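You operate a simulated robot arm through the tools that you are given. There is no shell and no other tool.

The job below is to be done with a simulated robot arm. You get a single attempt, and the scene is never put back.

Task
Spin the orange and the yellow roller in the test cradle and scrap the bent one.
Fine: bent reads 0.5 mm or more and goes on the red seat; the other goes back to its rack seat; leave the other rollers.

It is judged by the outcome, as a careful person would: the job done as asked, and still so three seconds after it is handed in. It fails if anything else is knocked over, pushed out of place, dropped, spilled or broken.

Robot
A 6-joint arm with a fingered hand, fixed in place. Base frame: the origin is on the floor under the middle of its stand, x ahead of it, y to its left, z up; the work surface is at about z = 860. Readings come in mm, degrees, newtons and seconds.
With the tool pointing down near the work surface it reaches from about 160 to 860 mm from the base axis. Its first joint turns from -166.0 to 166.0 degrees. Payload 5 kg.
The tool frame sits at the grasp point between the pads (the TCP): z along the fingers, y along the line on which they close. The tips reach 36 mm beyond it. The gripper opens to 120 mm; its body begins 42 mm behind the TCP. The gripper is a hand of 4 fingers: y runs from the thumb to the fingers, the wrist lies at [-19, -123, -211] in the tool frame, and closing takes about 1.5 s.
Orientation is that of the tool frame in the base frame, as a unit quaternion [w, x, y, z]. With the fingers straight down and the wrist toward the robot, the tool's x, y and z point along [0, 1, 0], [1, 0, 0] and [0, 0, -1] of the base frame.

Tools
- The arm moves only by the tool jog_arm. Its argument "motion" is a list of rows, each a list of 6 numbers: the shift along the base's x, y, z in units of 50 mm (1.0 is 50 mm), then the turn, a rotation vector about the base's x, y, z in units of 4 degrees (1.0 is 4 degrees). In form: [[tx, ty, tz, wx, wy, wz], ...]. A call has 1 to 20 rows; each row shifts and turns the commanded pose from where the row before left it. "hand" is the gripper command, from -1 (shut) to 1 (fully open), values between in proportion, set as the call begins (left out, the last holds). A call with a number of a shift or a turn outside -1 to 1 is refused whole. Each row takes 0.2 s and may step no farther than 50 mm and 8.6 degrees from the row before; otherwise, or with a gripper value out of range, the whole call is refused. A pose out of reach is approached as far as the arm can. The call stops where the force on the tool passes 40 N (or 10 N more than at its start, if that is more) or the arm is blocked; 0.2 s more then pass. The fingers move at their own pace (about 45 mm/s each) and stop on an object; they squeeze with about 32 N. The grip force told is the motor's: it shows also when the fingers shut on nothing. Time passes only in rows, and 0.2 s behind the last, so rows that do not move let the fingers close. The reply holds the time, the measured pose of the TCP, the force on the tool along the base axes, the opening and the grip force, in the units named above and with some noise, with the torque about the TCP (base axes, N m) and any sound that the robot's microphone picked up.
- Cameras (640 x 400 px; columns grow to the right, rows downward): "scene" is fixed at [42.5, -498.7, 1671.7]; the picture's right is [0.98, -0.18, 0.00], its down [-0.09, -0.47, -0.88] and it looks along [0.16, 0.86, -0.48] (base axes); focal length 308 px, centre (320, 200). "wrist" rides on the gripper at [73, -101, -142] in the tool frame; the picture's right is [-0.79, 0.29, -0.54], its down [-0.56, -0.70, 0.44] and it looks along [-0.25, 0.65, 0.71] (tool axes); focal length 280 px, centre (320, 200). There is no depth. A picture from a camera that has moved, and an enlarged one, comes with that camera's place and axes in the base frame and with its lens. The place of the scene camera against the robot may be out by one fixed shift of up to 18 mm in any direction.
- get_image(camera): a new picture of that camera. The clock stands still meanwhile.
- move_column(by): slides the trunk up (or, below 0, down) by that many mm; the arm rides with it, the base frame stays. It gives what a move gives, with no picture.
- finger_targets(index, middle, ring, thumb_bend, thumb_turn): sets how far each is bent, from 0 (flat) to 100 (curled in); at 30 the hand is open as for a grip, at 70 the pads meet at the TCP. One left out holds its place. A second passes; each finger stops where it meets its share of the squeeze, and holds until it gets a number again. A gripper value or a shape takes the hand back. It gives what a move gives, with no picture; readings hold the bend of each and the force on the fingers (four entries, about 0 where the hand has none), thumb and palm. thumb_turn goes from beside the hand (0) to across from the fingers (100), as for a grip.
- grasp_type(shape): the hand has 4 fingers and takes this shape, open, in about a second: jaw (thumb against the fingers, like two jaws); tri (thumb and two fingers); tip (a fingertip pinch); poke (one finger out to press); point (the index stretched); flat (the hand flat); cup (the hand cupped); fist (a fist). The gripper value then closes the fingers along that shape, each until it touches; the sizes above hold for jaw. It gives what a move gives, with no picture.
- zoom(camera, box): a new picture of the part [left, top, right, bottom] of that camera's present view, enlarged. The clock stands still meanwhile.
- finish_job(): hands the job in; it is judged then, once.

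Places have to be worked out from the pictures, the camera data and where the tool is seen. Open the gripper and draw the arm clear of the work before you hand the job in, unless the task says otherwise.

The tools are called by a JSON object that holds its "fn" and its "kwargs". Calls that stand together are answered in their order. jog_arm: Moves the arm, as the interface text tells. Its arguments: {"type":"object","properties":{"motion":{"type":"array","items":{"type":"array","items":{"type":"number"}}},"hand":{"type":"number"}},"required":["motion"]} The other tools are called the same way: move_column (by) moves the trunk up or down; grasp_type (shape) gives the hand a shape; finger_targets (index, middle, ring, thumb_bend, thumb_turn) moves the fingers one by one; get_image (camera) takes a picture; zoom (camera, box) takes an enlarged picture of a part of a camera's view; finish_job () hands the job in.

At the start:

```text
clock: 0.0
tcp_pos: [426.6, 573.7, 1250.0]
ee_rot: [0.0, 0.707, 0.707, -0.001]
wrist_force: [0.3, 0.5, -0.4]
moment: [0.02, 0.0, 0.01]
finger_gap: 119.6
finger_force: 0.0
shape: jaw
bend: [30.0, 30.0, 30.0, 30.0, 98.0]
finger forces: [0.0, 0.0, 0.0, 0.1, 0.0, 0.0]
trunk travel left (down, up): [-775.0, 65.0]
```

scene: 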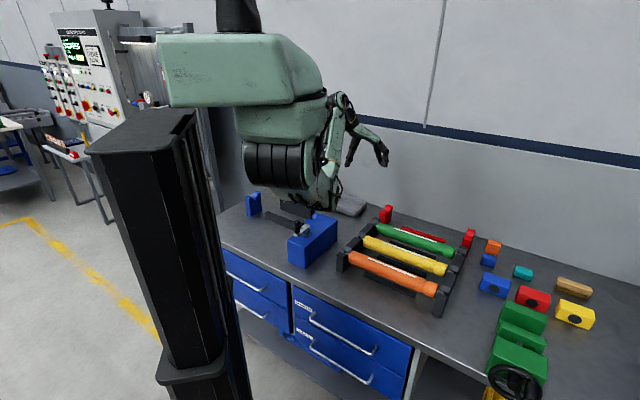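
wrist: 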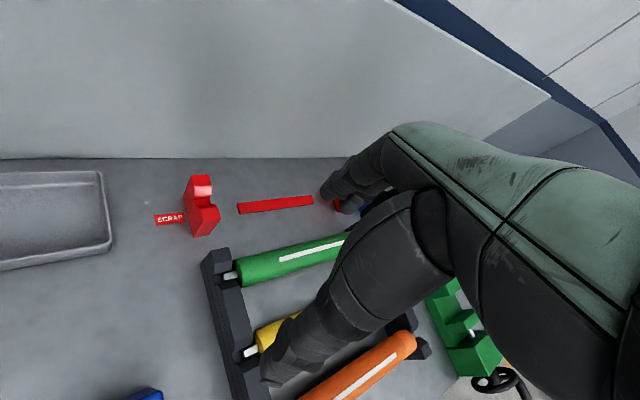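

I start by taking enlarged pictures of the rack, the cradle and the red seat to understand the layout.

{"fn": "zoom", "kwargs": {"camera": "scene", "box": [220, 160, 380, 280]}}

{"fn": "zoom", "kwargs": {"camera": "scene", "box": [320, 190, 500, 320]}}

{"fn": "zoom", "kwargs": {"camera": "scene", "box": [460, 220, 620, 400]}}

{"fn": "zoom", "kwargs": {"camera": "wrist", "box": [130, 150, 530, 400]}}

```text
3.33 times, centred on (300, 220) of scene
camera zoom: at [42.5, -498.7, 1671.7], right [0.98, -0.18, 0.0], down [-0.09, -0.47, -0.88], along [0.16, 0.86, -0.48], focal length 1027 px, centre (387, 133)
```

zoom: 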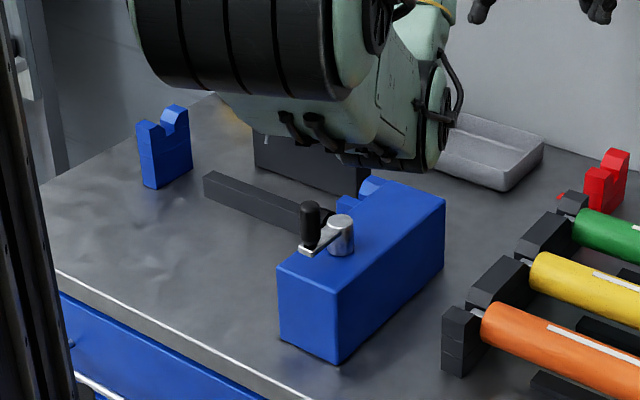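

```text
3.08 times, centred on (410, 255) of scene
camera zoom: at [42.5, -498.7, 1671.7], right [0.98, -0.18, 0.0], down [-0.09, -0.47, -0.88], along [0.16, 0.86, -0.48], focal length 948 px, centre (43, 31)
```

zoom: 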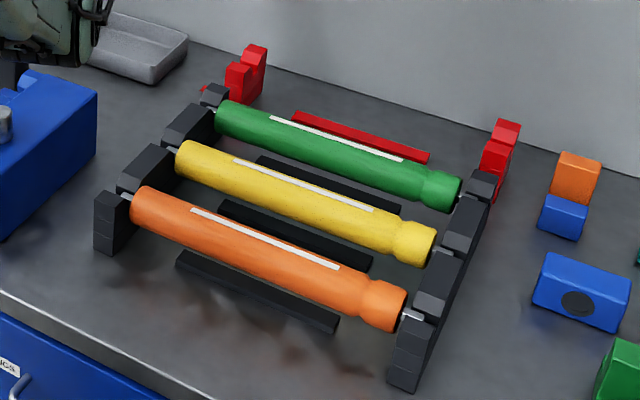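

```text
2.22 times, centred on (540, 310) of scene
camera zoom: at [42.5, -498.7, 1671.7], right [0.98, -0.18, 0.0], down [-0.09, -0.47, -0.88], along [0.16, 0.86, -0.48], focal length 685 px, centre (-169, -44)
```

zoom: 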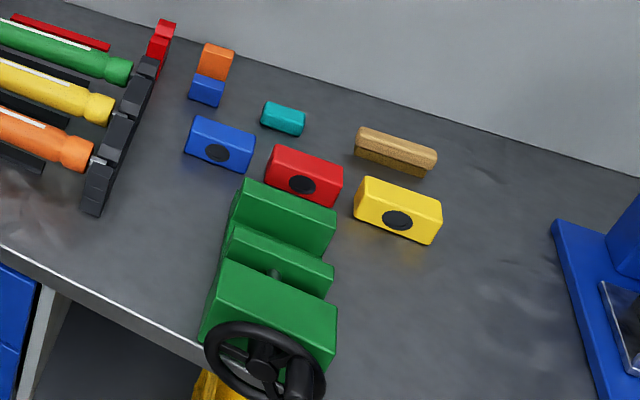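

```text
1.60 times, centred on (330, 275) of wrist
camera zoom: at [327.0, 645.4, 1391.7], right [0.29, -0.79, 0.54], down [-0.7, -0.56, -0.44], along [0.65, -0.25, -0.71], focal length 449 px, centre (304, 80)
```

zoom: 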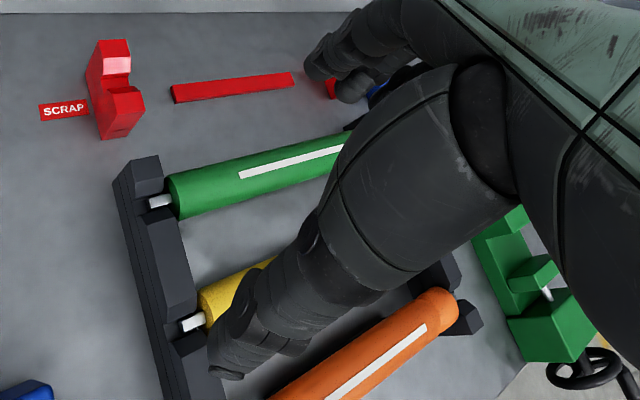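

The bench runs at about 45° to the base axes: the rollers lie along roughly (1,-1), and the blue cradle with its crank box is near (100, 750). I'll swing the hand up high toward (13, 441) and turn it about 90° so the wrist camera can see the cradle.

{"fn": "jog_arm", "kwargs": {"motion": [[-0.36, -0.115, 0, 0, 0, 1], [-0.36, -0.115, 0, 0, 0, 1], [-0.36, -0.115, 0, 0, 0, 1], [-0.36, -0.115, 0, 0, 0, 1], [-0.36, -0.115, 0, 0, 0, 1], [-0.36, -0.115, 0, 0, 0, 1], [-0.36, -0.115, 0, 0, 0, 1], [-0.36, -0.115, 0, 0, 0, 1], [-0.36, -0.115, 0, 0, 0, 1], [-0.36, -0.115, 0, 0, 0, 1], [-0.36, -0.115, 0, 0, 0, 1], [-0.36, -0.115, 0, 0, 0, 1], [-0.36, -0.115, 0, 0, 0, 1], [-0.36, -0.115, 0, 0, 0, 1], [-0.36, -0.115, 0, 0, 0, 1], [-0.36, -0.115, 0, 0, 0, 1], [-0.36, -0.115, 0, 0, 0, 1], [-0.36, -0.115, 0, 0, 0, 1], [-0.36, -0.115, 0, 0, 0, 1], [-0.36, -0.115, 0, 0, 0, 1]]}}

```text
clock: 4.2
tcp_pos: [85.8, 491.2, 1197.8]
ee_rot: [0.001, 0.086, 0.996, 0.001]
wrist_force: [0.4, 0.5, 0.4]
moment: [-0.04, -0.04, -0.01]
finger_gap: 120.0
finger_force: 0.0
shape: jaw
bend: [30.0, 30.0, 30.0, 30.0, 98.0]
finger forces: [0.0, 0.1, 0.0, 0.0, 0.0, 0.0]
out of reach, approached as far as the arm can: row 4, 5, 6, 7, 8, 9, 10, 11, 12, 13, 14, 16, 17, 19
trunk travel left (down, up): [-775.0, 65.0]
```

The arm got to (86, 491, 1198), a bit lower because the height was out of reach. I'll look with both cameras.

{"fn": "get_image", "kwargs": {"camera": "wrist"}}

{"fn": "get_image", "kwargs": {"camera": "scene"}}

```text
taken
camera wrist: at [-3.4, 403.3, 1338.7], right [0.83, 0.15, 0.54], down [0.43, -0.79, -0.45], along [0.36, 0.6, -0.71], focal length 280 px, centre (320, 200)
```

wrist: 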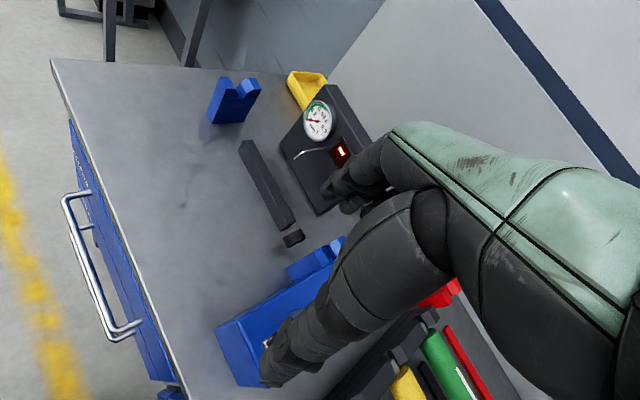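

```text
taken
```

scene: 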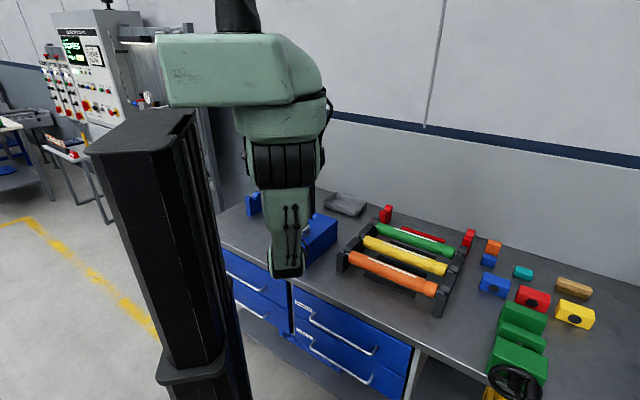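

{"fn": "zoom", "kwargs": {"camera": "wrist", "box": [180, 50, 400, 260]}}

{"fn": "zoom", "kwargs": {"camera": "wrist", "box": [280, 80, 380, 170]}}

```text
1.90 times, centred on (290, 155) of wrist
camera zoom: at [-3.4, 403.3, 1338.7], right [0.83, 0.15, 0.54], down [0.43, -0.79, -0.45], along [0.36, 0.6, -0.71], focal length 534 px, centre (377, 286)
```

zoom: 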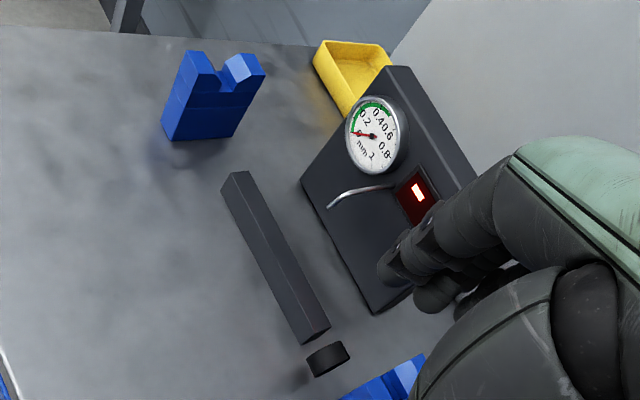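

```text
4.44 times, centred on (330, 125) of wrist
camera zoom: at [-3.4, 403.3, 1338.7], right [0.83, 0.15, 0.54], down [0.43, -0.79, -0.45], along [0.36, 0.6, -0.71], focal length 1246 px, centre (276, 533)
```

zoom: 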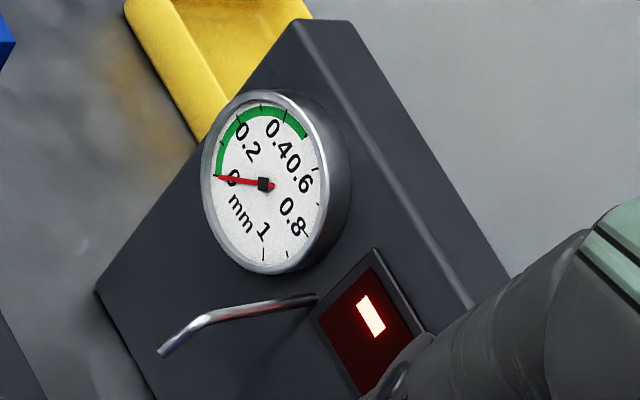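

The dial (0–1 mm scale) now stands at 0 and the red display shows a dash. Next I'll move back and to the right to see the crank box and the right-hand notch.

{"fn": "jog_arm", "kwargs": {"motion": [[0.4, -0.5, 0, 0, 0, 0], [0.4, -0.5, 0, 0, 0, 0], [0.4, -0.5, 0, 0, 0, 0], [0.4, -0.5, 0, 0, 0, 0], [0.4, -0.5, 0, 0, 0, 0], [0.4, -0.5, 0, 0, 0, 0]]}}

{"fn": "get_image", "kwargs": {"camera": "wrist"}}

```text
clock: 5.6
tcp_pos: [211.7, 358.5, 1159.1]
ee_rot: [-0.001, 0.088, 0.996, -0.001]
wrist_force: [-0.4, -0.6, -1.1]
moment: [0.02, -0.02, 0.01]
finger_gap: 119.6
finger_force: 0.2
shape: jaw
bend: [30.0, 30.0, 30.0, 30.0, 98.0]
finger forces: [0.1, 0.0, 0.1, 0.0, 0.0, 0.0]
out of reach, approached as far as the arm can: row 1, 2, 3, 4, 5, 6
trunk travel left (down, up): [-775.0, 65.0]
```

```text
taken
camera wrist: at [123.5, 270.7, 1301.8], right [0.83, 0.15, 0.54], down [0.43, -0.79, -0.44], along [0.36, 0.6, -0.72], focal length 280 px, centre (320, 200)
```

wrist: 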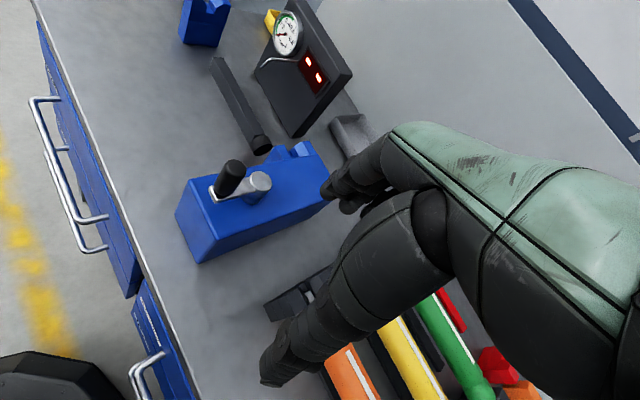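

{"fn": "zoom", "kwargs": {"camera": "wrist", "box": [160, 0, 380, 270]}}

{"fn": "zoom", "kwargs": {"camera": "wrist", "box": [170, 120, 340, 270]}}

{"fn": "zoom", "kwargs": {"camera": "wrist", "box": [170, 0, 360, 150]}}

```text
1.48 times, centred on (270, 135) of wrist
camera zoom: at [123.5, 270.7, 1301.8], right [0.83, 0.15, 0.54], down [0.43, -0.79, -0.44], along [0.36, 0.6, -0.72], focal length 415 px, centre (394, 296)
```

zoom: 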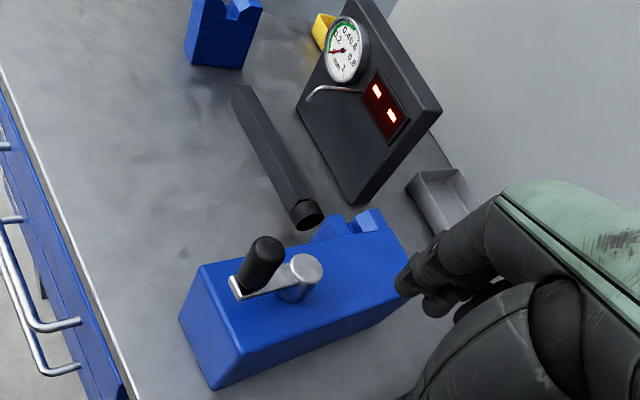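

```text
2.67 times, centred on (255, 195) of wrist
camera zoom: at [123.5, 270.7, 1301.8], right [0.83, 0.15, 0.54], down [0.43, -0.79, -0.44], along [0.36, 0.6, -0.72], focal length 748 px, centre (493, 213)
```

zoom: 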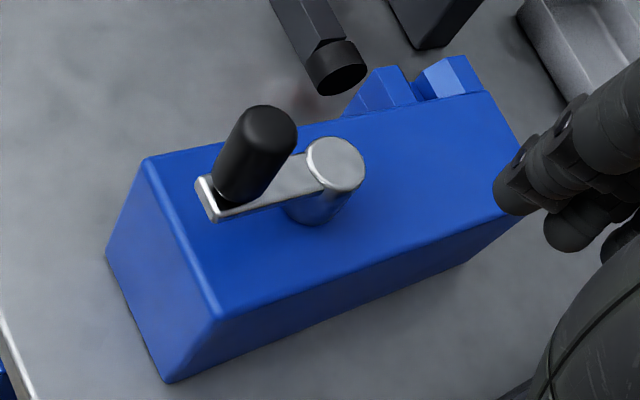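

```text
2.67 times, centred on (265, 75) of wrist
camera zoom: at [123.5, 270.7, 1301.8], right [0.83, 0.15, 0.54], down [0.43, -0.79, -0.44], along [0.36, 0.6, -0.72], focal length 748 px, centre (467, 533)
```

zoom: 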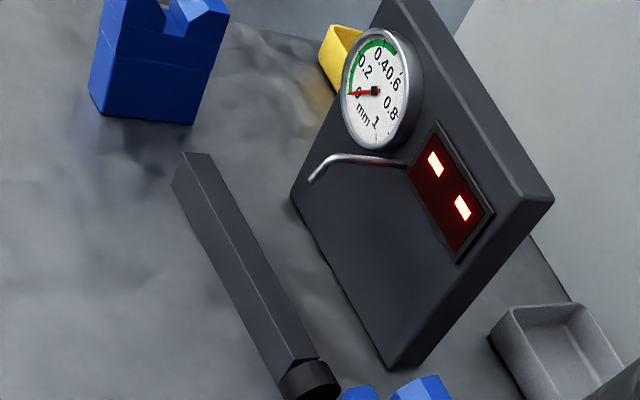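

The display shows "- -" and the crank on the blue box has a vertical axis and knob. I'll move in closer over the left part of the cradle, staying above z≈1060, to measure the notches and the feeler.

{"fn": "jog_arm", "kwargs": {"motion": [[-0.6, 0.9, -0.1, 0, 0, 0], [-0.6, 0.9, -0.1, 0, 0, 0], [-0.6, 0.9, -0.1, 0, 0, 0], [-0.6, 0.9, -0.1, 0, 0, 0], [-0.6, 0.9, -0.1, 0, 0, 0], [-0.6, 0.9, -0.1, 0, 0, 0], [-0.6, 0.9, -0.1, 0, 0, 0]]}}

{"fn": "get_image", "kwargs": {"camera": "wrist"}}

```text
refused: row 1 steps farther than a row can; nothing moved
```

```text
taken
camera wrist: at [123.5, 270.7, 1301.8], right [0.83, 0.15, 0.54], down [0.43, -0.79, -0.44], along [0.36, 0.6, -0.72], focal length 280 px, centre (320, 200)
```

wrist: 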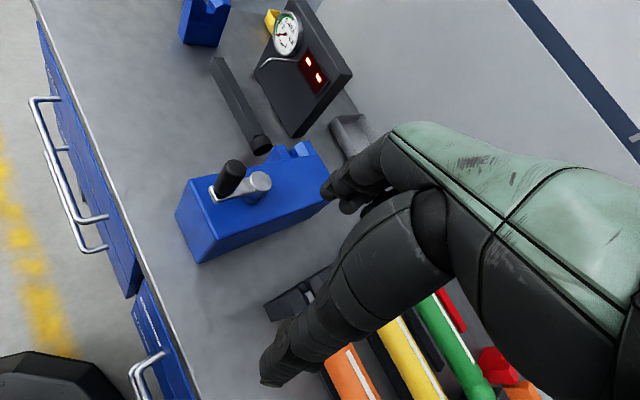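

The step was too long, so I'll use smaller rows for the same approach.

{"fn": "jog_arm", "kwargs": {"motion": [[-0.42, 0.75, -0.2, 0, 0, 0], [-0.42, 0.75, -0.2, 0, 0, 0], [-0.42, 0.75, -0.2, 0, 0, 0], [-0.42, 0.75, -0.2, 0, 0, 0], [-0.42, 0.75, -0.2, 0, 0, 0], [-0.42, 0.75, -0.2, 0, 0, 0], [-0.42, 0.75, -0.2, 0, 0, 0], [-0.42, 0.75, -0.2, 0, 0, 0]]}}

{"fn": "get_image", "kwargs": {"camera": "wrist"}}

```text
clock: 7.4
tcp_pos: [44.0, 662.7, 1080.1]
ee_rot: [-0.001, 0.086, 0.996, -0.002]
wrist_force: [0.3, 0.1, 0.1]
moment: [-0.03, -0.07, 0.0]
finger_gap: 119.9
finger_force: 0.0
shape: jaw
bend: [30.0, 30.0, 30.0, 30.0, 98.0]
finger forces: [0.0, 0.0, 0.0, 0.0, 0.1, 0.0]
trunk travel left (down, up): [-775.0, 65.0]
```

```text
taken
camera wrist: at [-44.5, 575.8, 1220.2], right [0.83, 0.15, 0.54], down [0.43, -0.79, -0.44], along [0.36, 0.6, -0.72], focal length 280 px, centre (320, 200)
```

wrist: 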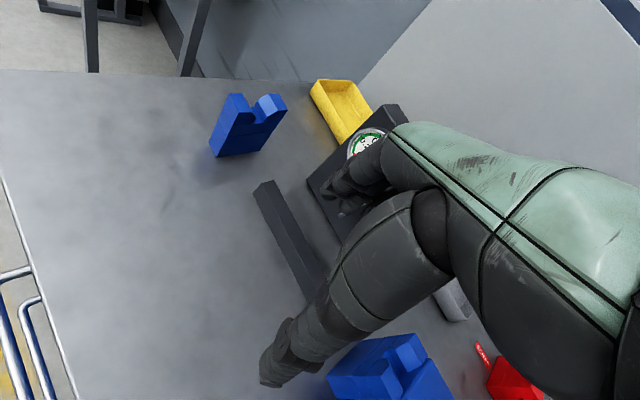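

Commands start from the achieved pose. I'll zoom in on the supports from here.

{"fn": "zoom", "kwargs": {"camera": "wrist", "box": [190, 80, 310, 170]}}

{"fn": "zoom", "kwargs": {"camera": "wrist", "box": [300, 310, 480, 400]}}

```text
4.44 times, centred on (250, 125) of wrist
camera zoom: at [-44.5, 575.8, 1220.2], right [0.83, 0.15, 0.54], down [0.43, -0.79, -0.44], along [0.36, 0.6, -0.72], focal length 1246 px, centre (631, 533)
```

zoom: 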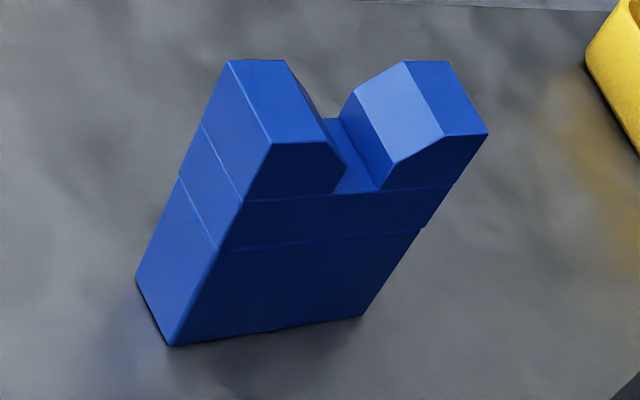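

```text
3.56 times, centred on (390, 355) of wrist
camera zoom: at [-44.5, 575.8, 1220.2], right [0.83, 0.15, 0.54], down [0.43, -0.79, -0.44], along [0.36, 0.6, -0.72], focal length 997 px, centre (71, -351)
```

zoom: 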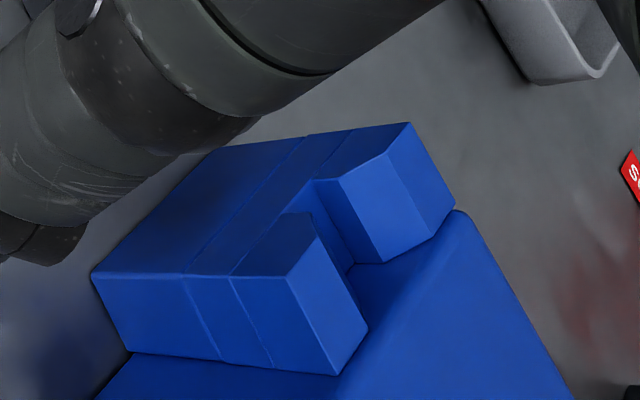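

The left support's slot is centred near (-33, 890), with its floor at about z 939 and its top at about 964. The right slot is near (228, 632), so a roller's centre belongs at about (98, 761) with its axis near z 947. The feeler touches the back of the roller mid-length, so I'll have to grip off-centre. Next I'll swing to view the rack with the hand turned to the gripping yaw.

{"fn": "jog_arm", "kwargs": {"motion": [[0.477, -0.605, 0.117, 0, 0, -0.73], [0.477, -0.605, 0.117, 0, 0, -0.73], [0.477, -0.605, 0.117, 0, 0, -0.73], [0.477, -0.605, 0.117, 0, 0, -0.73], [0.477, -0.605, 0.117, 0, 0, -0.73], [0.477, -0.605, 0.117, 0, 0, -0.73], [0.477, -0.605, 0.117, 0, 0, -0.73], [0.477, -0.605, 0.117, 0, 0, -0.73], [0.477, -0.605, 0.117, 0, 0, -0.73], [0.477, -0.605, 0.117, 0, 0, -0.73], [0.477, -0.605, 0.117, 0, 0, -0.73], [0.477, -0.605, 0.117, 0, 0, -0.73]]}}

{"fn": "get_image", "kwargs": {"camera": "wrist"}}

{"fn": "get_image", "kwargs": {"camera": "scene"}}

```text
clock: 10.0
tcp_pos: [329.3, 297.9, 1152.0]
ee_rot: [-0.001, 0.384, 0.923, -0.002]
wrist_force: [0.6, 0.1, 0.0]
moment: [-0.01, 0.01, -0.01]
finger_gap: 120.0
finger_force: 0.1
shape: jaw
bend: [30.0, 30.0, 30.0, 30.0, 98.0]
finger forces: [0.0, 0.0, 0.1, 0.1, 0.0, 0.0]
trunk travel left (down, up): [-775.0, 65.0]
```

```text
taken
camera wrist: at [206.9, 276.6, 1294.7], right [0.76, -0.36, 0.54], down [-0.1, -0.89, -0.44], along [0.64, 0.28, -0.72], focal length 280 px, centre (320, 200)
```

wrist: 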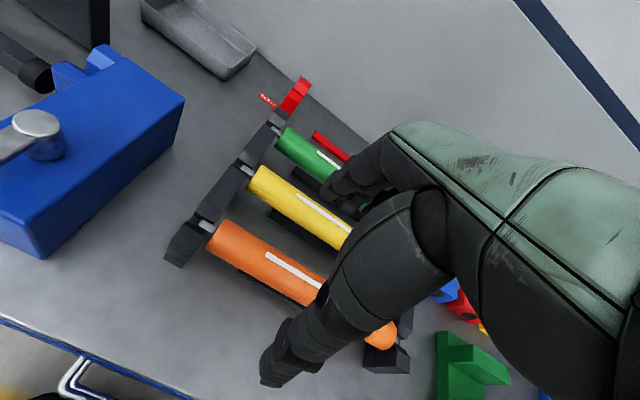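

```text
taken
```

scene: 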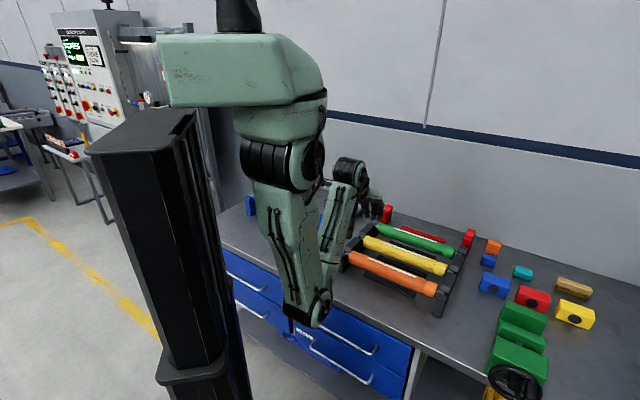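

The hand is now aligned with the depth direction (0.71, 0.71). I'll zoom in on the rack to measure the orange and yellow rollers.

{"fn": "zoom", "kwargs": {"camera": "wrist", "box": [150, 100, 350, 280]}}

{"fn": "zoom", "kwargs": {"camera": "wrist", "box": [320, 290, 520, 400]}}

{"fn": "zoom", "kwargs": {"camera": "wrist", "box": [220, 60, 400, 200]}}

{"fn": "zoom", "kwargs": {"camera": "scene", "box": [330, 200, 480, 320]}}

```text
2.22 times, centred on (250, 190) of wrist
camera zoom: at [206.9, 276.6, 1294.7], right [0.76, -0.36, 0.54], down [-0.1, -0.89, -0.44], along [0.64, 0.28, -0.72], focal length 623 px, centre (476, 222)
```

zoom: 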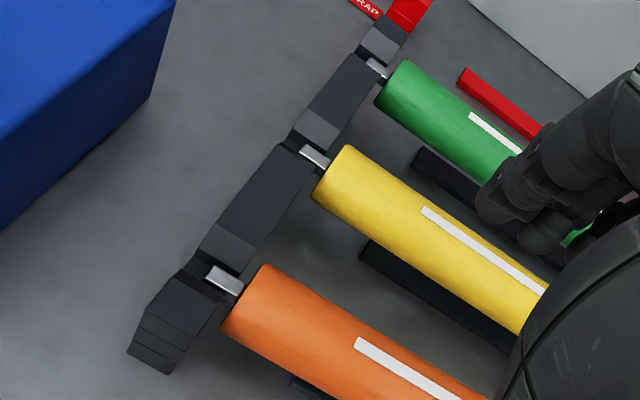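

```text
3.20 times, centred on (420, 345) of wrist
camera zoom: at [206.9, 276.6, 1294.7], right [0.76, -0.36, 0.54], down [-0.1, -0.89, -0.44], along [0.64, 0.28, -0.72], focal length 897 px, centre (0, -264)
```

zoom: 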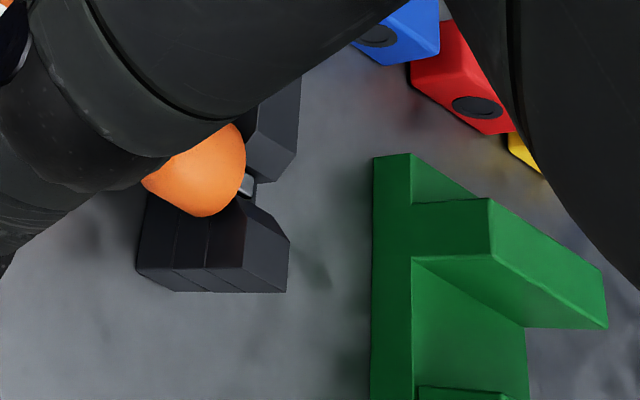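

```text
2.86 times, centred on (310, 130) of wrist
camera zoom: at [206.9, 276.6, 1294.7], right [0.76, -0.36, 0.54], down [-0.1, -0.89, -0.44], along [0.64, 0.28, -0.72], focal length 801 px, centre (349, 400)
```

zoom: 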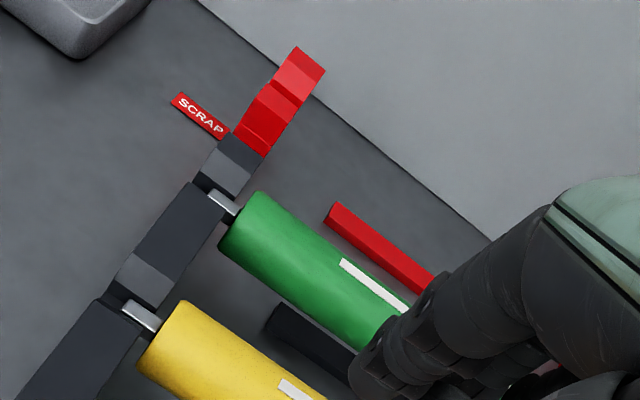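

```text
3.33 times, centred on (405, 260) of scene
camera zoom: at [42.5, -498.7, 1671.7], right [0.98, -0.18, 0.0], down [-0.09, -0.47, -0.88], along [0.16, 0.86, -0.48], focal length 1027 px, centre (37, 0)
```

zoom: 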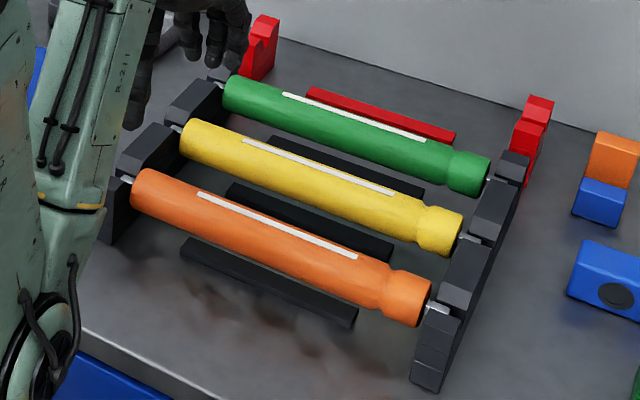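

From this view the rack rails are centred at about e1 = -64 and 305 along (1,-1)/√2, with front faces at e2 ≈ 473 along (1,1)/√2. I'll take a second, lower view to pin down the roller axis and spindle heights.

{"fn": "jog_arm", "kwargs": {"motion": [[-0.3, 0.1, -0.5, 0, 0, 0], [-0.3, 0.1, -0.5, 0, 0, 0], [-0.3, 0.1, -0.5, 0, 0, 0], [-0.3, 0.1, -0.5, 0, 0, 0]]}}

{"fn": "get_image", "kwargs": {"camera": "wrist"}}

{"fn": "zoom", "kwargs": {"camera": "wrist", "box": [180, 120, 380, 280]}}

```text
clock: 11.0
tcp_pos: [267.9, 315.8, 1053.6]
ee_rot: [0.001, 0.383, 0.924, 0.001]
wrist_force: [0.4, 0.0, -0.5]
moment: [-0.01, 0.01, 0.03]
finger_gap: 119.6
finger_force: 0.1
shape: jaw
bend: [30.0, 30.0, 30.0, 30.0, 98.0]
finger forces: [0.0, 0.0, 0.1, 0.1, 0.0, 0.0]
trunk travel left (down, up): [-775.0, 65.0]
```

```text
taken
camera wrist: at [146.3, 295.1, 1195.5], right [0.76, -0.36, 0.54], down [-0.1, -0.89, -0.44], along [0.64, 0.28, -0.71], focal length 280 px, centre (320, 200)
```

wrist: 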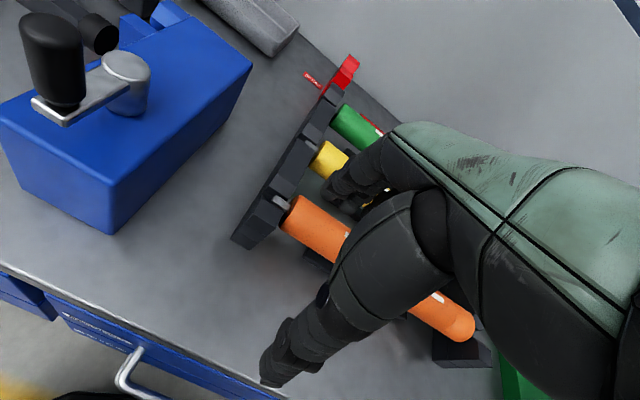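

```text
2.50 times, centred on (280, 200) of wrist
camera zoom: at [146.3, 295.1, 1195.5], right [0.76, -0.36, 0.54], down [-0.1, -0.89, -0.44], along [0.64, 0.28, -0.71], focal length 701 px, centre (420, 200)
```

zoom: 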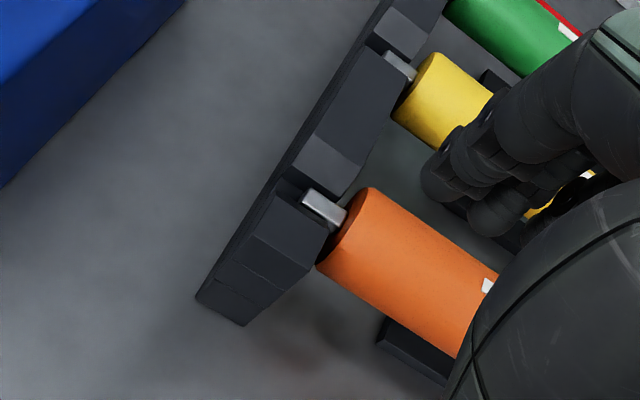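

Triangulating the two views puts the orange axis at e2 ≈ 512 and z ≈ 929, the yellow at e2 ≈ 631 with the same height, and the roller diameter at about 45 mm. I'll move to hover over the orange roller at about 50 mm right of its middle, half-open the hand, and check where the arm's elbow goes.

{"fn": "jog_arm", "kwargs": {"motion": [[0.6, -0.2, 0.15, 0, 0, 0], [0.6, -0.2, 0.15, 0, 0, 0], [0.6, -0.2, 0, 0, 0, 0], [0.6, -0.2, 0, 0, 0, 0], [0.6, -0.2, 0, 0, 0, 0], [0.6, -0.24, 0, 0, 0, 0], [0.7, -0.25, 0, 0, 0, 0]], "hand": 0.5}}

{"fn": "get_image", "kwargs": {"camera": "scene"}}

{"fn": "get_image", "kwargs": {"camera": "wrist"}}

{"fn": "zoom", "kwargs": {"camera": "scene", "box": [300, 130, 480, 320]}}

```text
clock: 12.6
tcp_pos: [485.2, 241.8, 1066.7]
ee_rot: [-0.002, 0.383, 0.924, -0.001]
wrist_force: [0.6, -0.5, -0.6]
moment: [-0.01, 0.02, 0.01]
finger_gap: 90.3
finger_force: 0.0
shape: jaw
bend: [26.0, 36.0, 33.0, 55.0, 99.0]
finger forces: [0.1, 0.0, 0.0, 0.0, 0.1, 0.0]
trunk travel left (down, up): [-775.0, 65.0]
```

```text
taken
```

scene: 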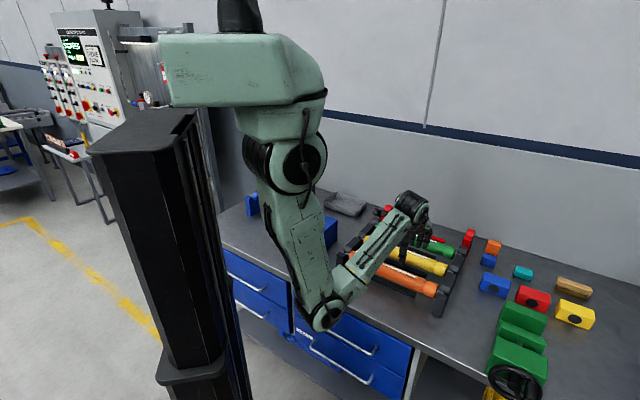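

```text
taken
camera wrist: at [363.2, 221.3, 1208.3], right [0.76, -0.35, 0.54], down [-0.1, -0.89, -0.44], along [0.64, 0.28, -0.72], focal length 280 px, centre (320, 200)
```

wrist: 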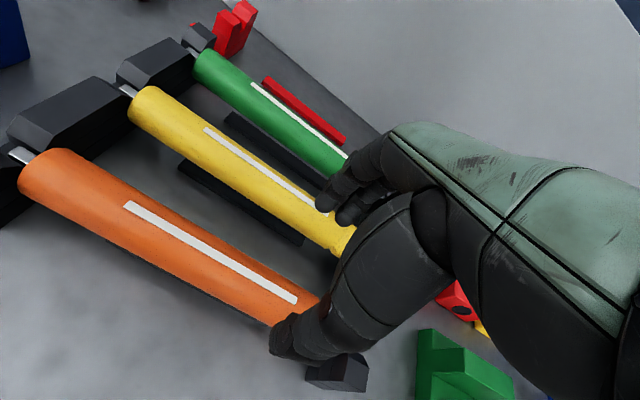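

```text
2.11 times, centred on (390, 225) of scene
camera zoom: at [42.5, -498.7, 1671.7], right [0.98, -0.18, 0.0], down [-0.09, -0.47, -0.88], along [0.16, 0.86, -0.48], focal length 649 px, centre (173, 147)
```

zoom: 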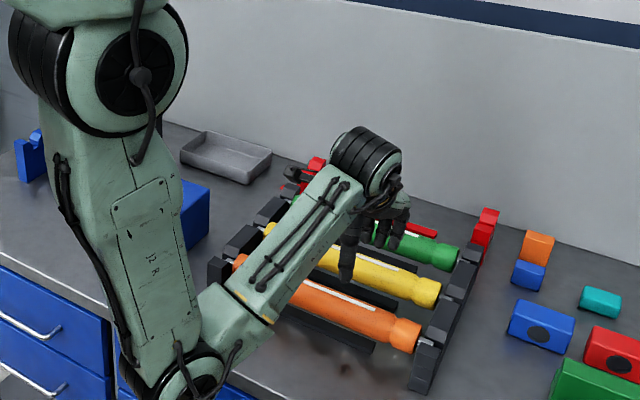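

The elbow hangs in front of the bench with clearance. The hand's half-open posture bends mostly the thumb, so I'll reopen fully to keep the gap centred. I'll zoom in on the hand to judge its width along the roller.

{"fn": "jog_arm", "kwargs": {"motion": [[0, 0, 0, 0, 0, 0], [0, 0, 0, 0, 0, 0], [0, 0, 0, 0, 0, 0], [0, 0, 0, 0, 0, 0]], "hand": 1}}

{"fn": "zoom", "kwargs": {"camera": "scene", "box": [380, 185, 460, 265]}}

{"fn": "zoom", "kwargs": {"camera": "wrist", "box": [240, 130, 480, 400]}}

```text
clock: 13.6
tcp_pos: [483.2, 241.9, 1067.0]
ee_rot: [0.0, 0.383, 0.924, -0.001]
wrist_force: [-0.2, 0.2, -0.4]
moment: [-0.02, 0.03, -0.01]
finger_gap: 119.6
finger_force: 0.0
shape: jaw
bend: [30.0, 30.0, 30.0, 30.0, 98.0]
finger forces: [0.0, 0.0, 0.0, 0.0, 0.0, 0.0]
trunk travel left (down, up): [-775.0, 65.0]
```

```text
5.00 times, centred on (420, 225) of scene
camera zoom: at [42.5, -498.7, 1671.7], right [0.98, -0.18, 0.0], down [-0.09, -0.47, -0.88], along [0.16, 0.86, -0.48], focal length 1541 px, centre (-180, 75)
```

zoom: 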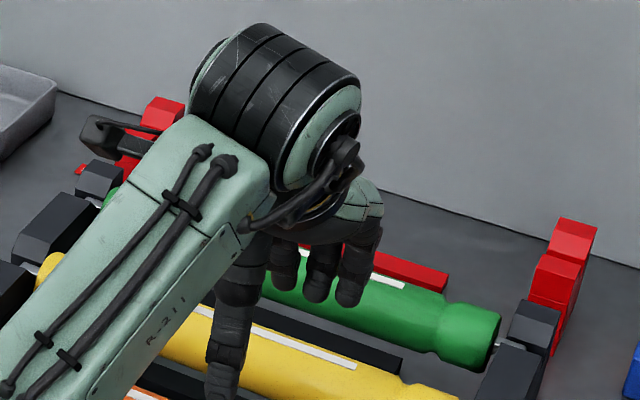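

```text
1.48 times, centred on (360, 265) of wrist
camera zoom: at [361.6, 221.8, 1208.9], right [0.76, -0.36, 0.54], down [-0.1, -0.89, -0.44], along [0.64, 0.28, -0.71], focal length 415 px, centre (261, 104)
```

zoom: 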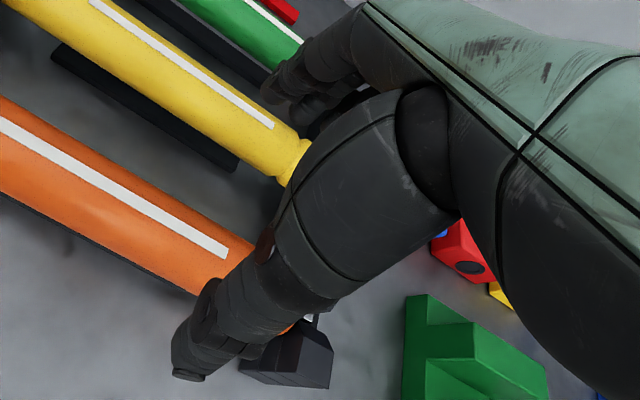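

The three fingers span about ±31 mm around the TCP along the roller and the thumb opposes them, so a 46–50 mm offset from the middle will clear the feeler. I'll descend to just above the orange roller with the hand fully open and check.

{"fn": "jog_arm", "kwargs": {"motion": [[-0.03, 0.03, -0.35, 0, 0, 0], [-0.03, 0.03, -0.35, 0, 0, 0], [0, 0, -0.35, 0, 0, 0], [0, 0, -0.3, 0, 0, 0]]}}

{"fn": "get_image", "kwargs": {"camera": "wrist"}}

{"fn": "zoom", "kwargs": {"camera": "scene", "box": [340, 185, 460, 305]}}

```text
clock: 14.6
tcp_pos: [480.9, 245.1, 998.7]
ee_rot: [-0.001, 0.384, 0.923, 0.0]
wrist_force: [0.0, 0.2, -0.3]
moment: [0.01, -0.02, -0.03]
finger_gap: 119.4
finger_force: 0.2
shape: jaw
bend: [30.0, 30.0, 30.0, 30.0, 98.0]
finger forces: [0.0, 0.1, 0.1, 0.0, 0.1, 0.1]
trunk travel left (down, up): [-775.0, 65.0]
```

```text
taken
camera wrist: at [359.7, 223.8, 1140.3], right [0.76, -0.36, 0.54], down [-0.1, -0.89, -0.44], along [0.64, 0.28, -0.71], focal length 280 px, centre (320, 200)
```

wrist: 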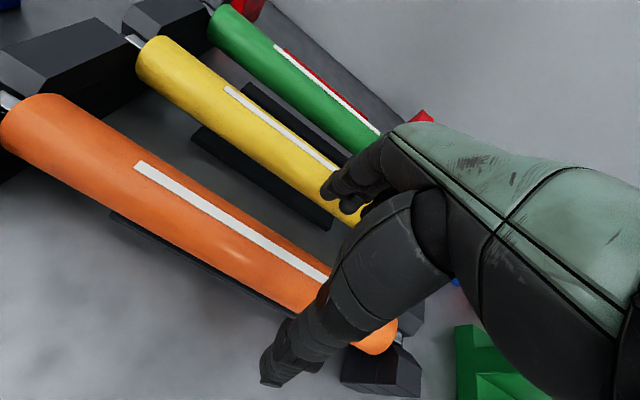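

```text
3.33 times, centred on (400, 245) of scene
camera zoom: at [42.5, -498.7, 1671.7], right [0.98, -0.18, 0.0], down [-0.09, -0.47, -0.88], along [0.16, 0.86, -0.48], focal length 1027 px, centre (53, 50)
```

zoom: 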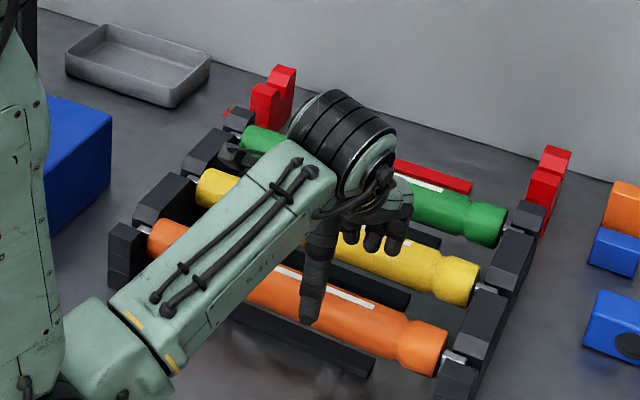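

The projected orange axis matches the picture to within a couple of millimetres, and the thumb and fingers straddle the roller. I'll descend to the axis height.

{"fn": "jog_arm", "kwargs": {"motion": [[0, 0, -0.28, 0, 0, 0], [0, 0, -0.28, 0, 0, 0], [0, 0, -0.28, 0, 0, 0], [0, 0, -0.28, 0, 0, 0], [0, 0, -0.28, 0, 0, 0]]}}

{"fn": "get_image", "kwargs": {"camera": "wrist"}}

{"fn": "zoom", "kwargs": {"camera": "scene", "box": [340, 185, 460, 305]}}

```text
clock: 15.8
tcp_pos: [481.4, 243.7, 927.5]
ee_rot: [-0.001, 0.384, 0.923, -0.001]
wrist_force: [-0.2, -0.2, 0.2]
moment: [-0.03, -0.02, 0.04]
finger_gap: 119.4
finger_force: 0.0
shape: jaw
bend: [30.0, 30.0, 30.0, 30.0, 98.0]
finger forces: [0.1, 0.0, 0.0, 0.0, 0.1, 0.0]
trunk travel left (down, up): [-775.0, 65.0]
```

```text
taken
camera wrist: at [358.7, 223.5, 1069.7], right [0.76, -0.35, 0.54], down [-0.1, -0.89, -0.44], along [0.64, 0.28, -0.72], focal length 280 px, centre (320, 200)
```

wrist: 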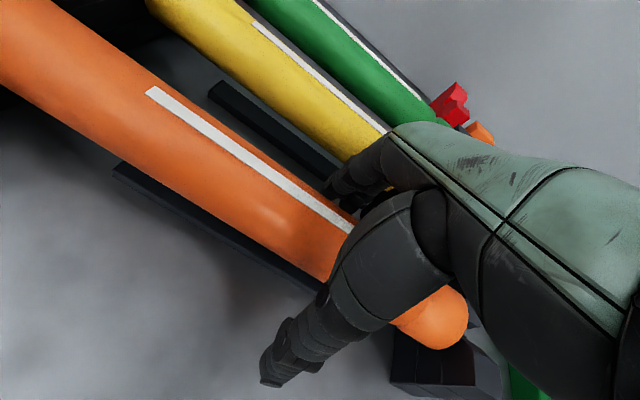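

```text
3.33 times, centred on (400, 245) of scene
camera zoom: at [42.5, -498.7, 1671.7], right [0.98, -0.18, 0.0], down [-0.09, -0.47, -0.88], along [0.16, 0.86, -0.48], focal length 1027 px, centre (53, 50)
```

zoom: 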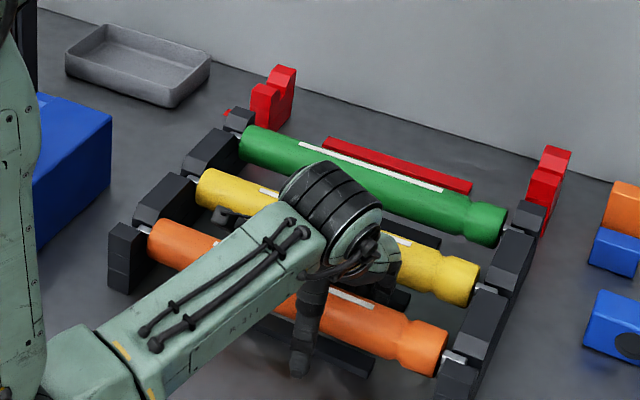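

No contact on the way down, and the thumb and fingers straddle the orange roller. I'll close the hand on it.

{"fn": "jog_arm", "kwargs": {"motion": [[0, 0, 0, 0, 0, 0], [0, 0, 0, 0, 0, 0], [0, 0, 0, 0, 0, 0], [0, 0, 0, 0, 0, 0], [0, 0, 0, 0, 0, 0], [0, 0, 0, 0, 0, 0], [0, 0, 0, 0, 0, 0], [0, 0, 0, 0, 0, 0], [0, 0, 0, 0, 0, 0], [0, 0, 0, 0, 0, 0]], "hand": -1}}

{"fn": "get_image", "kwargs": {"camera": "wrist"}}

```text
clock: 18.0
tcp_pos: [481.0, 243.6, 927.9]
ee_rot: [-0.001, 0.383, 0.924, -0.001]
wrist_force: [-0.7, -0.5, 0.6]
moment: [-0.02, -0.01, 0.12]
finger_gap: 36.5
finger_force: 31.6
shape: jaw
bend: [74.0, 50.0, 46.0, 76.0, 100.0]
finger forces: [15.0, 6.8, 3.4, 0.0, 25.2, 0.0]
trunk travel left (down, up): [-775.0, 65.0]
```

```text
taken
camera wrist: at [359.0, 223.7, 1069.8], right [0.76, -0.35, 0.54], down [-0.1, -0.89, -0.44], along [0.64, 0.28, -0.72], focal length 280 px, centre (320, 200)
```

wrist: 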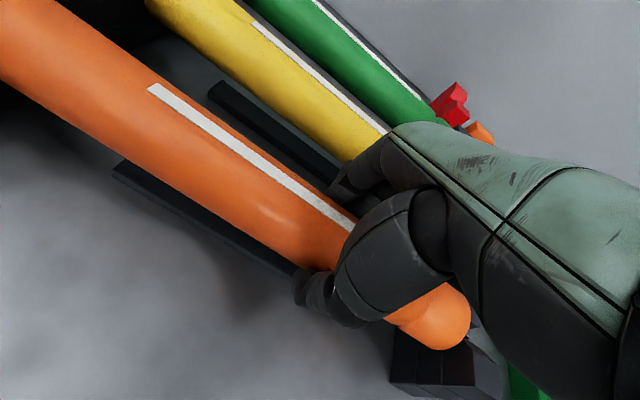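

The grip is closed with about 25 N on the thumb and all three fingers loaded. I'll lift slowly by 20 mm and check that the roller follows level.

{"fn": "jog_arm", "kwargs": {"motion": [[0, 0, 0.1, 0, 0, 0], [0, 0, 0.1, 0, 0, 0], [0, 0, 0.1, 0, 0, 0], [0, 0, 0.1, 0, 0, 0]]}}

{"fn": "get_image", "kwargs": {"camera": "wrist"}}

{"fn": "zoom", "kwargs": {"camera": "scene", "box": [340, 185, 480, 325]}}

```text
clock: 19.0
tcp_pos: [481.2, 246.4, 948.5]
ee_rot: [0.0, 0.384, 0.923, 0.0]
wrist_force: [-0.6, -0.2, -6.2]
moment: [-0.07, -0.07, 0.11]
finger_gap: 36.9
finger_force: 32.0
shape: jaw
bend: [74.0, 51.0, 48.0, 76.0, 100.0]
finger forces: [16.4, 6.2, 3.4, 0.0, 24.6, 0.1]
trunk travel left (down, up): [-775.0, 65.0]
```

```text
taken
camera wrist: at [359.3, 224.7, 1090.9], right [0.76, -0.35, 0.54], down [-0.1, -0.89, -0.44], along [0.64, 0.28, -0.71], focal length 280 px, centre (320, 200)
```

wrist: 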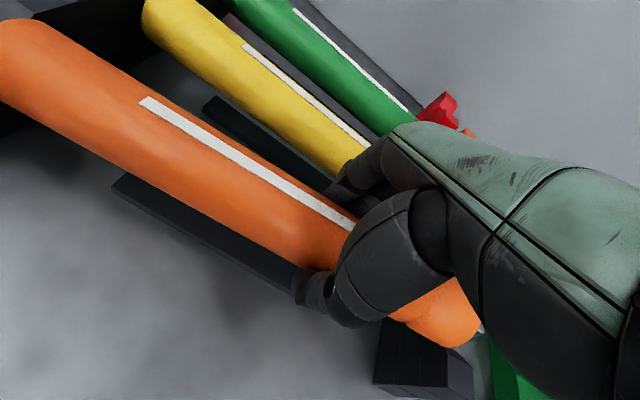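

```text
2.86 times, centred on (410, 255) of scene
camera zoom: at [42.5, -498.7, 1671.7], right [0.98, -0.18, 0.0], down [-0.09, -0.47, -0.88], along [0.16, 0.86, -0.48], focal length 880 px, centre (63, 43)
```

zoom: 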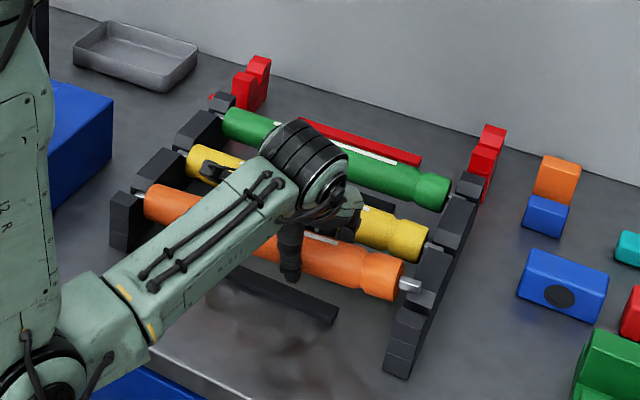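

The wrist picture shows the roller's left end sagging a few degrees as it lifts (weight about 7 N), so the off-centre grip is pivoting. I'll lift 15 mm more to see whether the sag grows.

{"fn": "jog_arm", "kwargs": {"motion": [[0, 0, 0.1, 0, 0, 0], [0, 0, 0.1, 0, 0, 0], [0, 0, 0.1, 0, 0, 0]]}}

{"fn": "get_image", "kwargs": {"camera": "wrist"}}

{"fn": "zoom", "kwargs": {"camera": "scene", "box": [340, 185, 480, 325]}}

```text
clock: 19.8
tcp_pos: [480.4, 244.3, 963.2]
ee_rot: [-0.001, 0.383, 0.924, 0.0]
wrist_force: [0.0, -0.1, -3.6]
moment: [-0.08, 0.05, 0.04]
finger_gap: 36.5
finger_force: 32.5
shape: jaw
bend: [74.0, 52.0, 50.0, 76.0, 100.0]
finger forces: [15.3, 5.1, 3.3, 0.0, 23.8, 0.0]
trunk travel left (down, up): [-775.0, 65.0]
```

```text
taken
camera wrist: at [358.9, 224.4, 1105.4], right [0.76, -0.36, 0.54], down [-0.1, -0.89, -0.44], along [0.64, 0.28, -0.71], focal length 280 px, centre (320, 200)
```

wrist: 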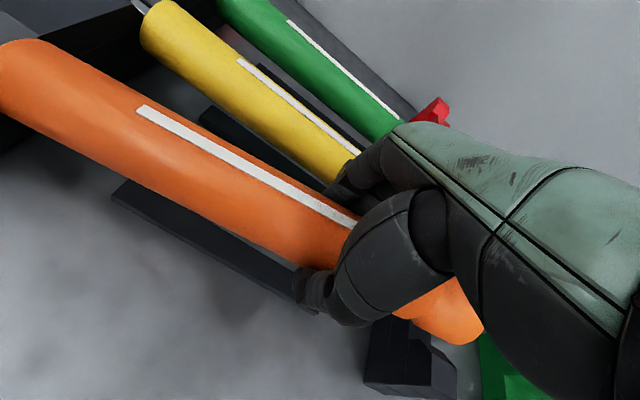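

```text
2.86 times, centred on (410, 255) of scene
camera zoom: at [42.5, -498.7, 1671.7], right [0.98, -0.18, 0.0], down [-0.09, -0.47, -0.88], along [0.16, 0.86, -0.48], focal length 880 px, centre (63, 43)
```

zoom: 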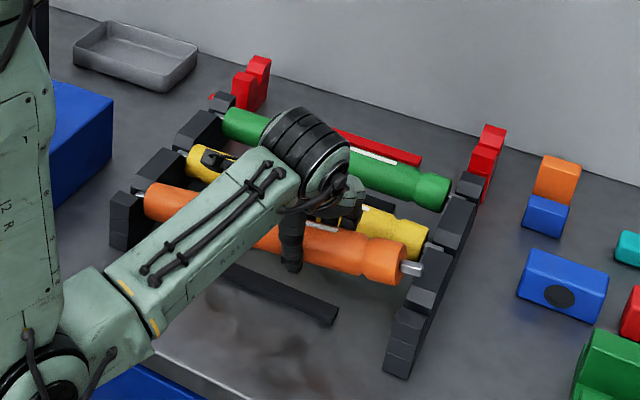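

The lift force dropped and the sag grew, so the left end is still sitting in its slot and this off-centre grip can't hold it level. I'll set the roller back down, open, and rise to try a centred grip with the middle finger curled out of the way so that index and ring straddle the feeler.

{"fn": "jog_arm", "kwargs": {"motion": [[0, 0, -0.14, 0, 0, 0], [0, 0, -0.14, 0, 0, 0], [0, 0, -0.14, 0, 0, 0], [0, 0, -0.14, 0, 0, 0], [0, 0, -0.12, 0, 0, 0]]}}

{"fn": "get_image", "kwargs": {"camera": "wrist"}}

{"fn": "zoom", "kwargs": {"camera": "scene", "box": [340, 185, 480, 325]}}

```text
clock: 21.0
tcp_pos: [481.3, 245.4, 929.4]
ee_rot: [-0.001, 0.384, 0.923, -0.001]
wrist_force: [-0.2, -1.4, -3.1]
moment: [0.11, 0.08, 0.16]
finger_gap: 35.5
finger_force: 31.8
shape: jaw
bend: [75.0, 53.0, 50.0, 77.0, 100.0]
finger forces: [13.4, 4.3, 4.2, 0.0, 22.2, 0.0]
trunk travel left (down, up): [-775.0, 65.0]
```

```text
taken
camera wrist: at [359.7, 224.5, 1071.2], right [0.76, -0.35, 0.54], down [-0.1, -0.89, -0.44], along [0.64, 0.28, -0.71], focal length 280 px, centre (320, 200)
```

wrist: 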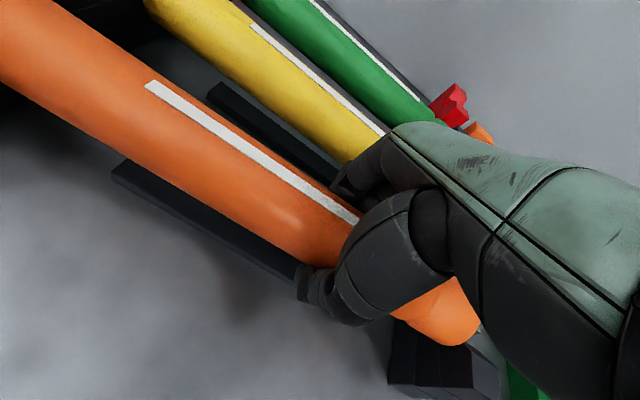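

```text
2.86 times, centred on (410, 255) of scene
camera zoom: at [42.5, -498.7, 1671.7], right [0.98, -0.18, 0.0], down [-0.09, -0.47, -0.88], along [0.16, 0.86, -0.48], focal length 880 px, centre (63, 43)
```

zoom: 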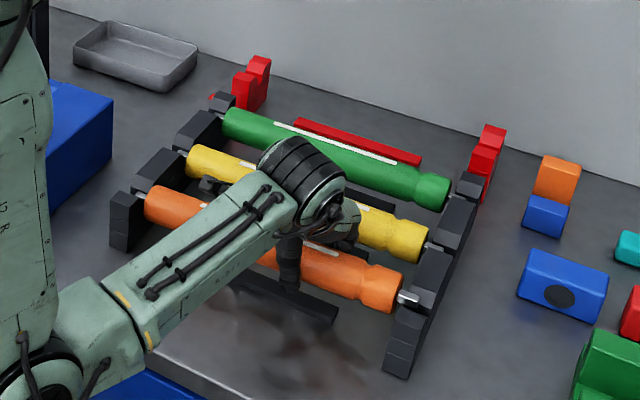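

Nearly seated, but the hand still carries about 3 N. I'll lower a few millimetres more until the load goes off.

{"fn": "jog_arm", "kwargs": {"motion": [[0, 0, -0.06, 0, 0, 0], [0, 0, 0, 0, 0, 0]]}}

```text
clock: 21.6
tcp_pos: [482.1, 245.0, 926.4]
ee_rot: [-0.001, 0.384, 0.923, 0.0]
wrist_force: [-2.2, -0.6, -4.3]
moment: [0.11, 0.14, 0.11]
finger_gap: 35.2
finger_force: 32.2
shape: jaw
bend: [75.0, 53.0, 50.0, 78.0, 100.0]
finger forces: [14.0, 4.0, 4.7, 0.0, 22.6, 0.0]
trunk travel left (down, up): [-775.0, 65.0]
```

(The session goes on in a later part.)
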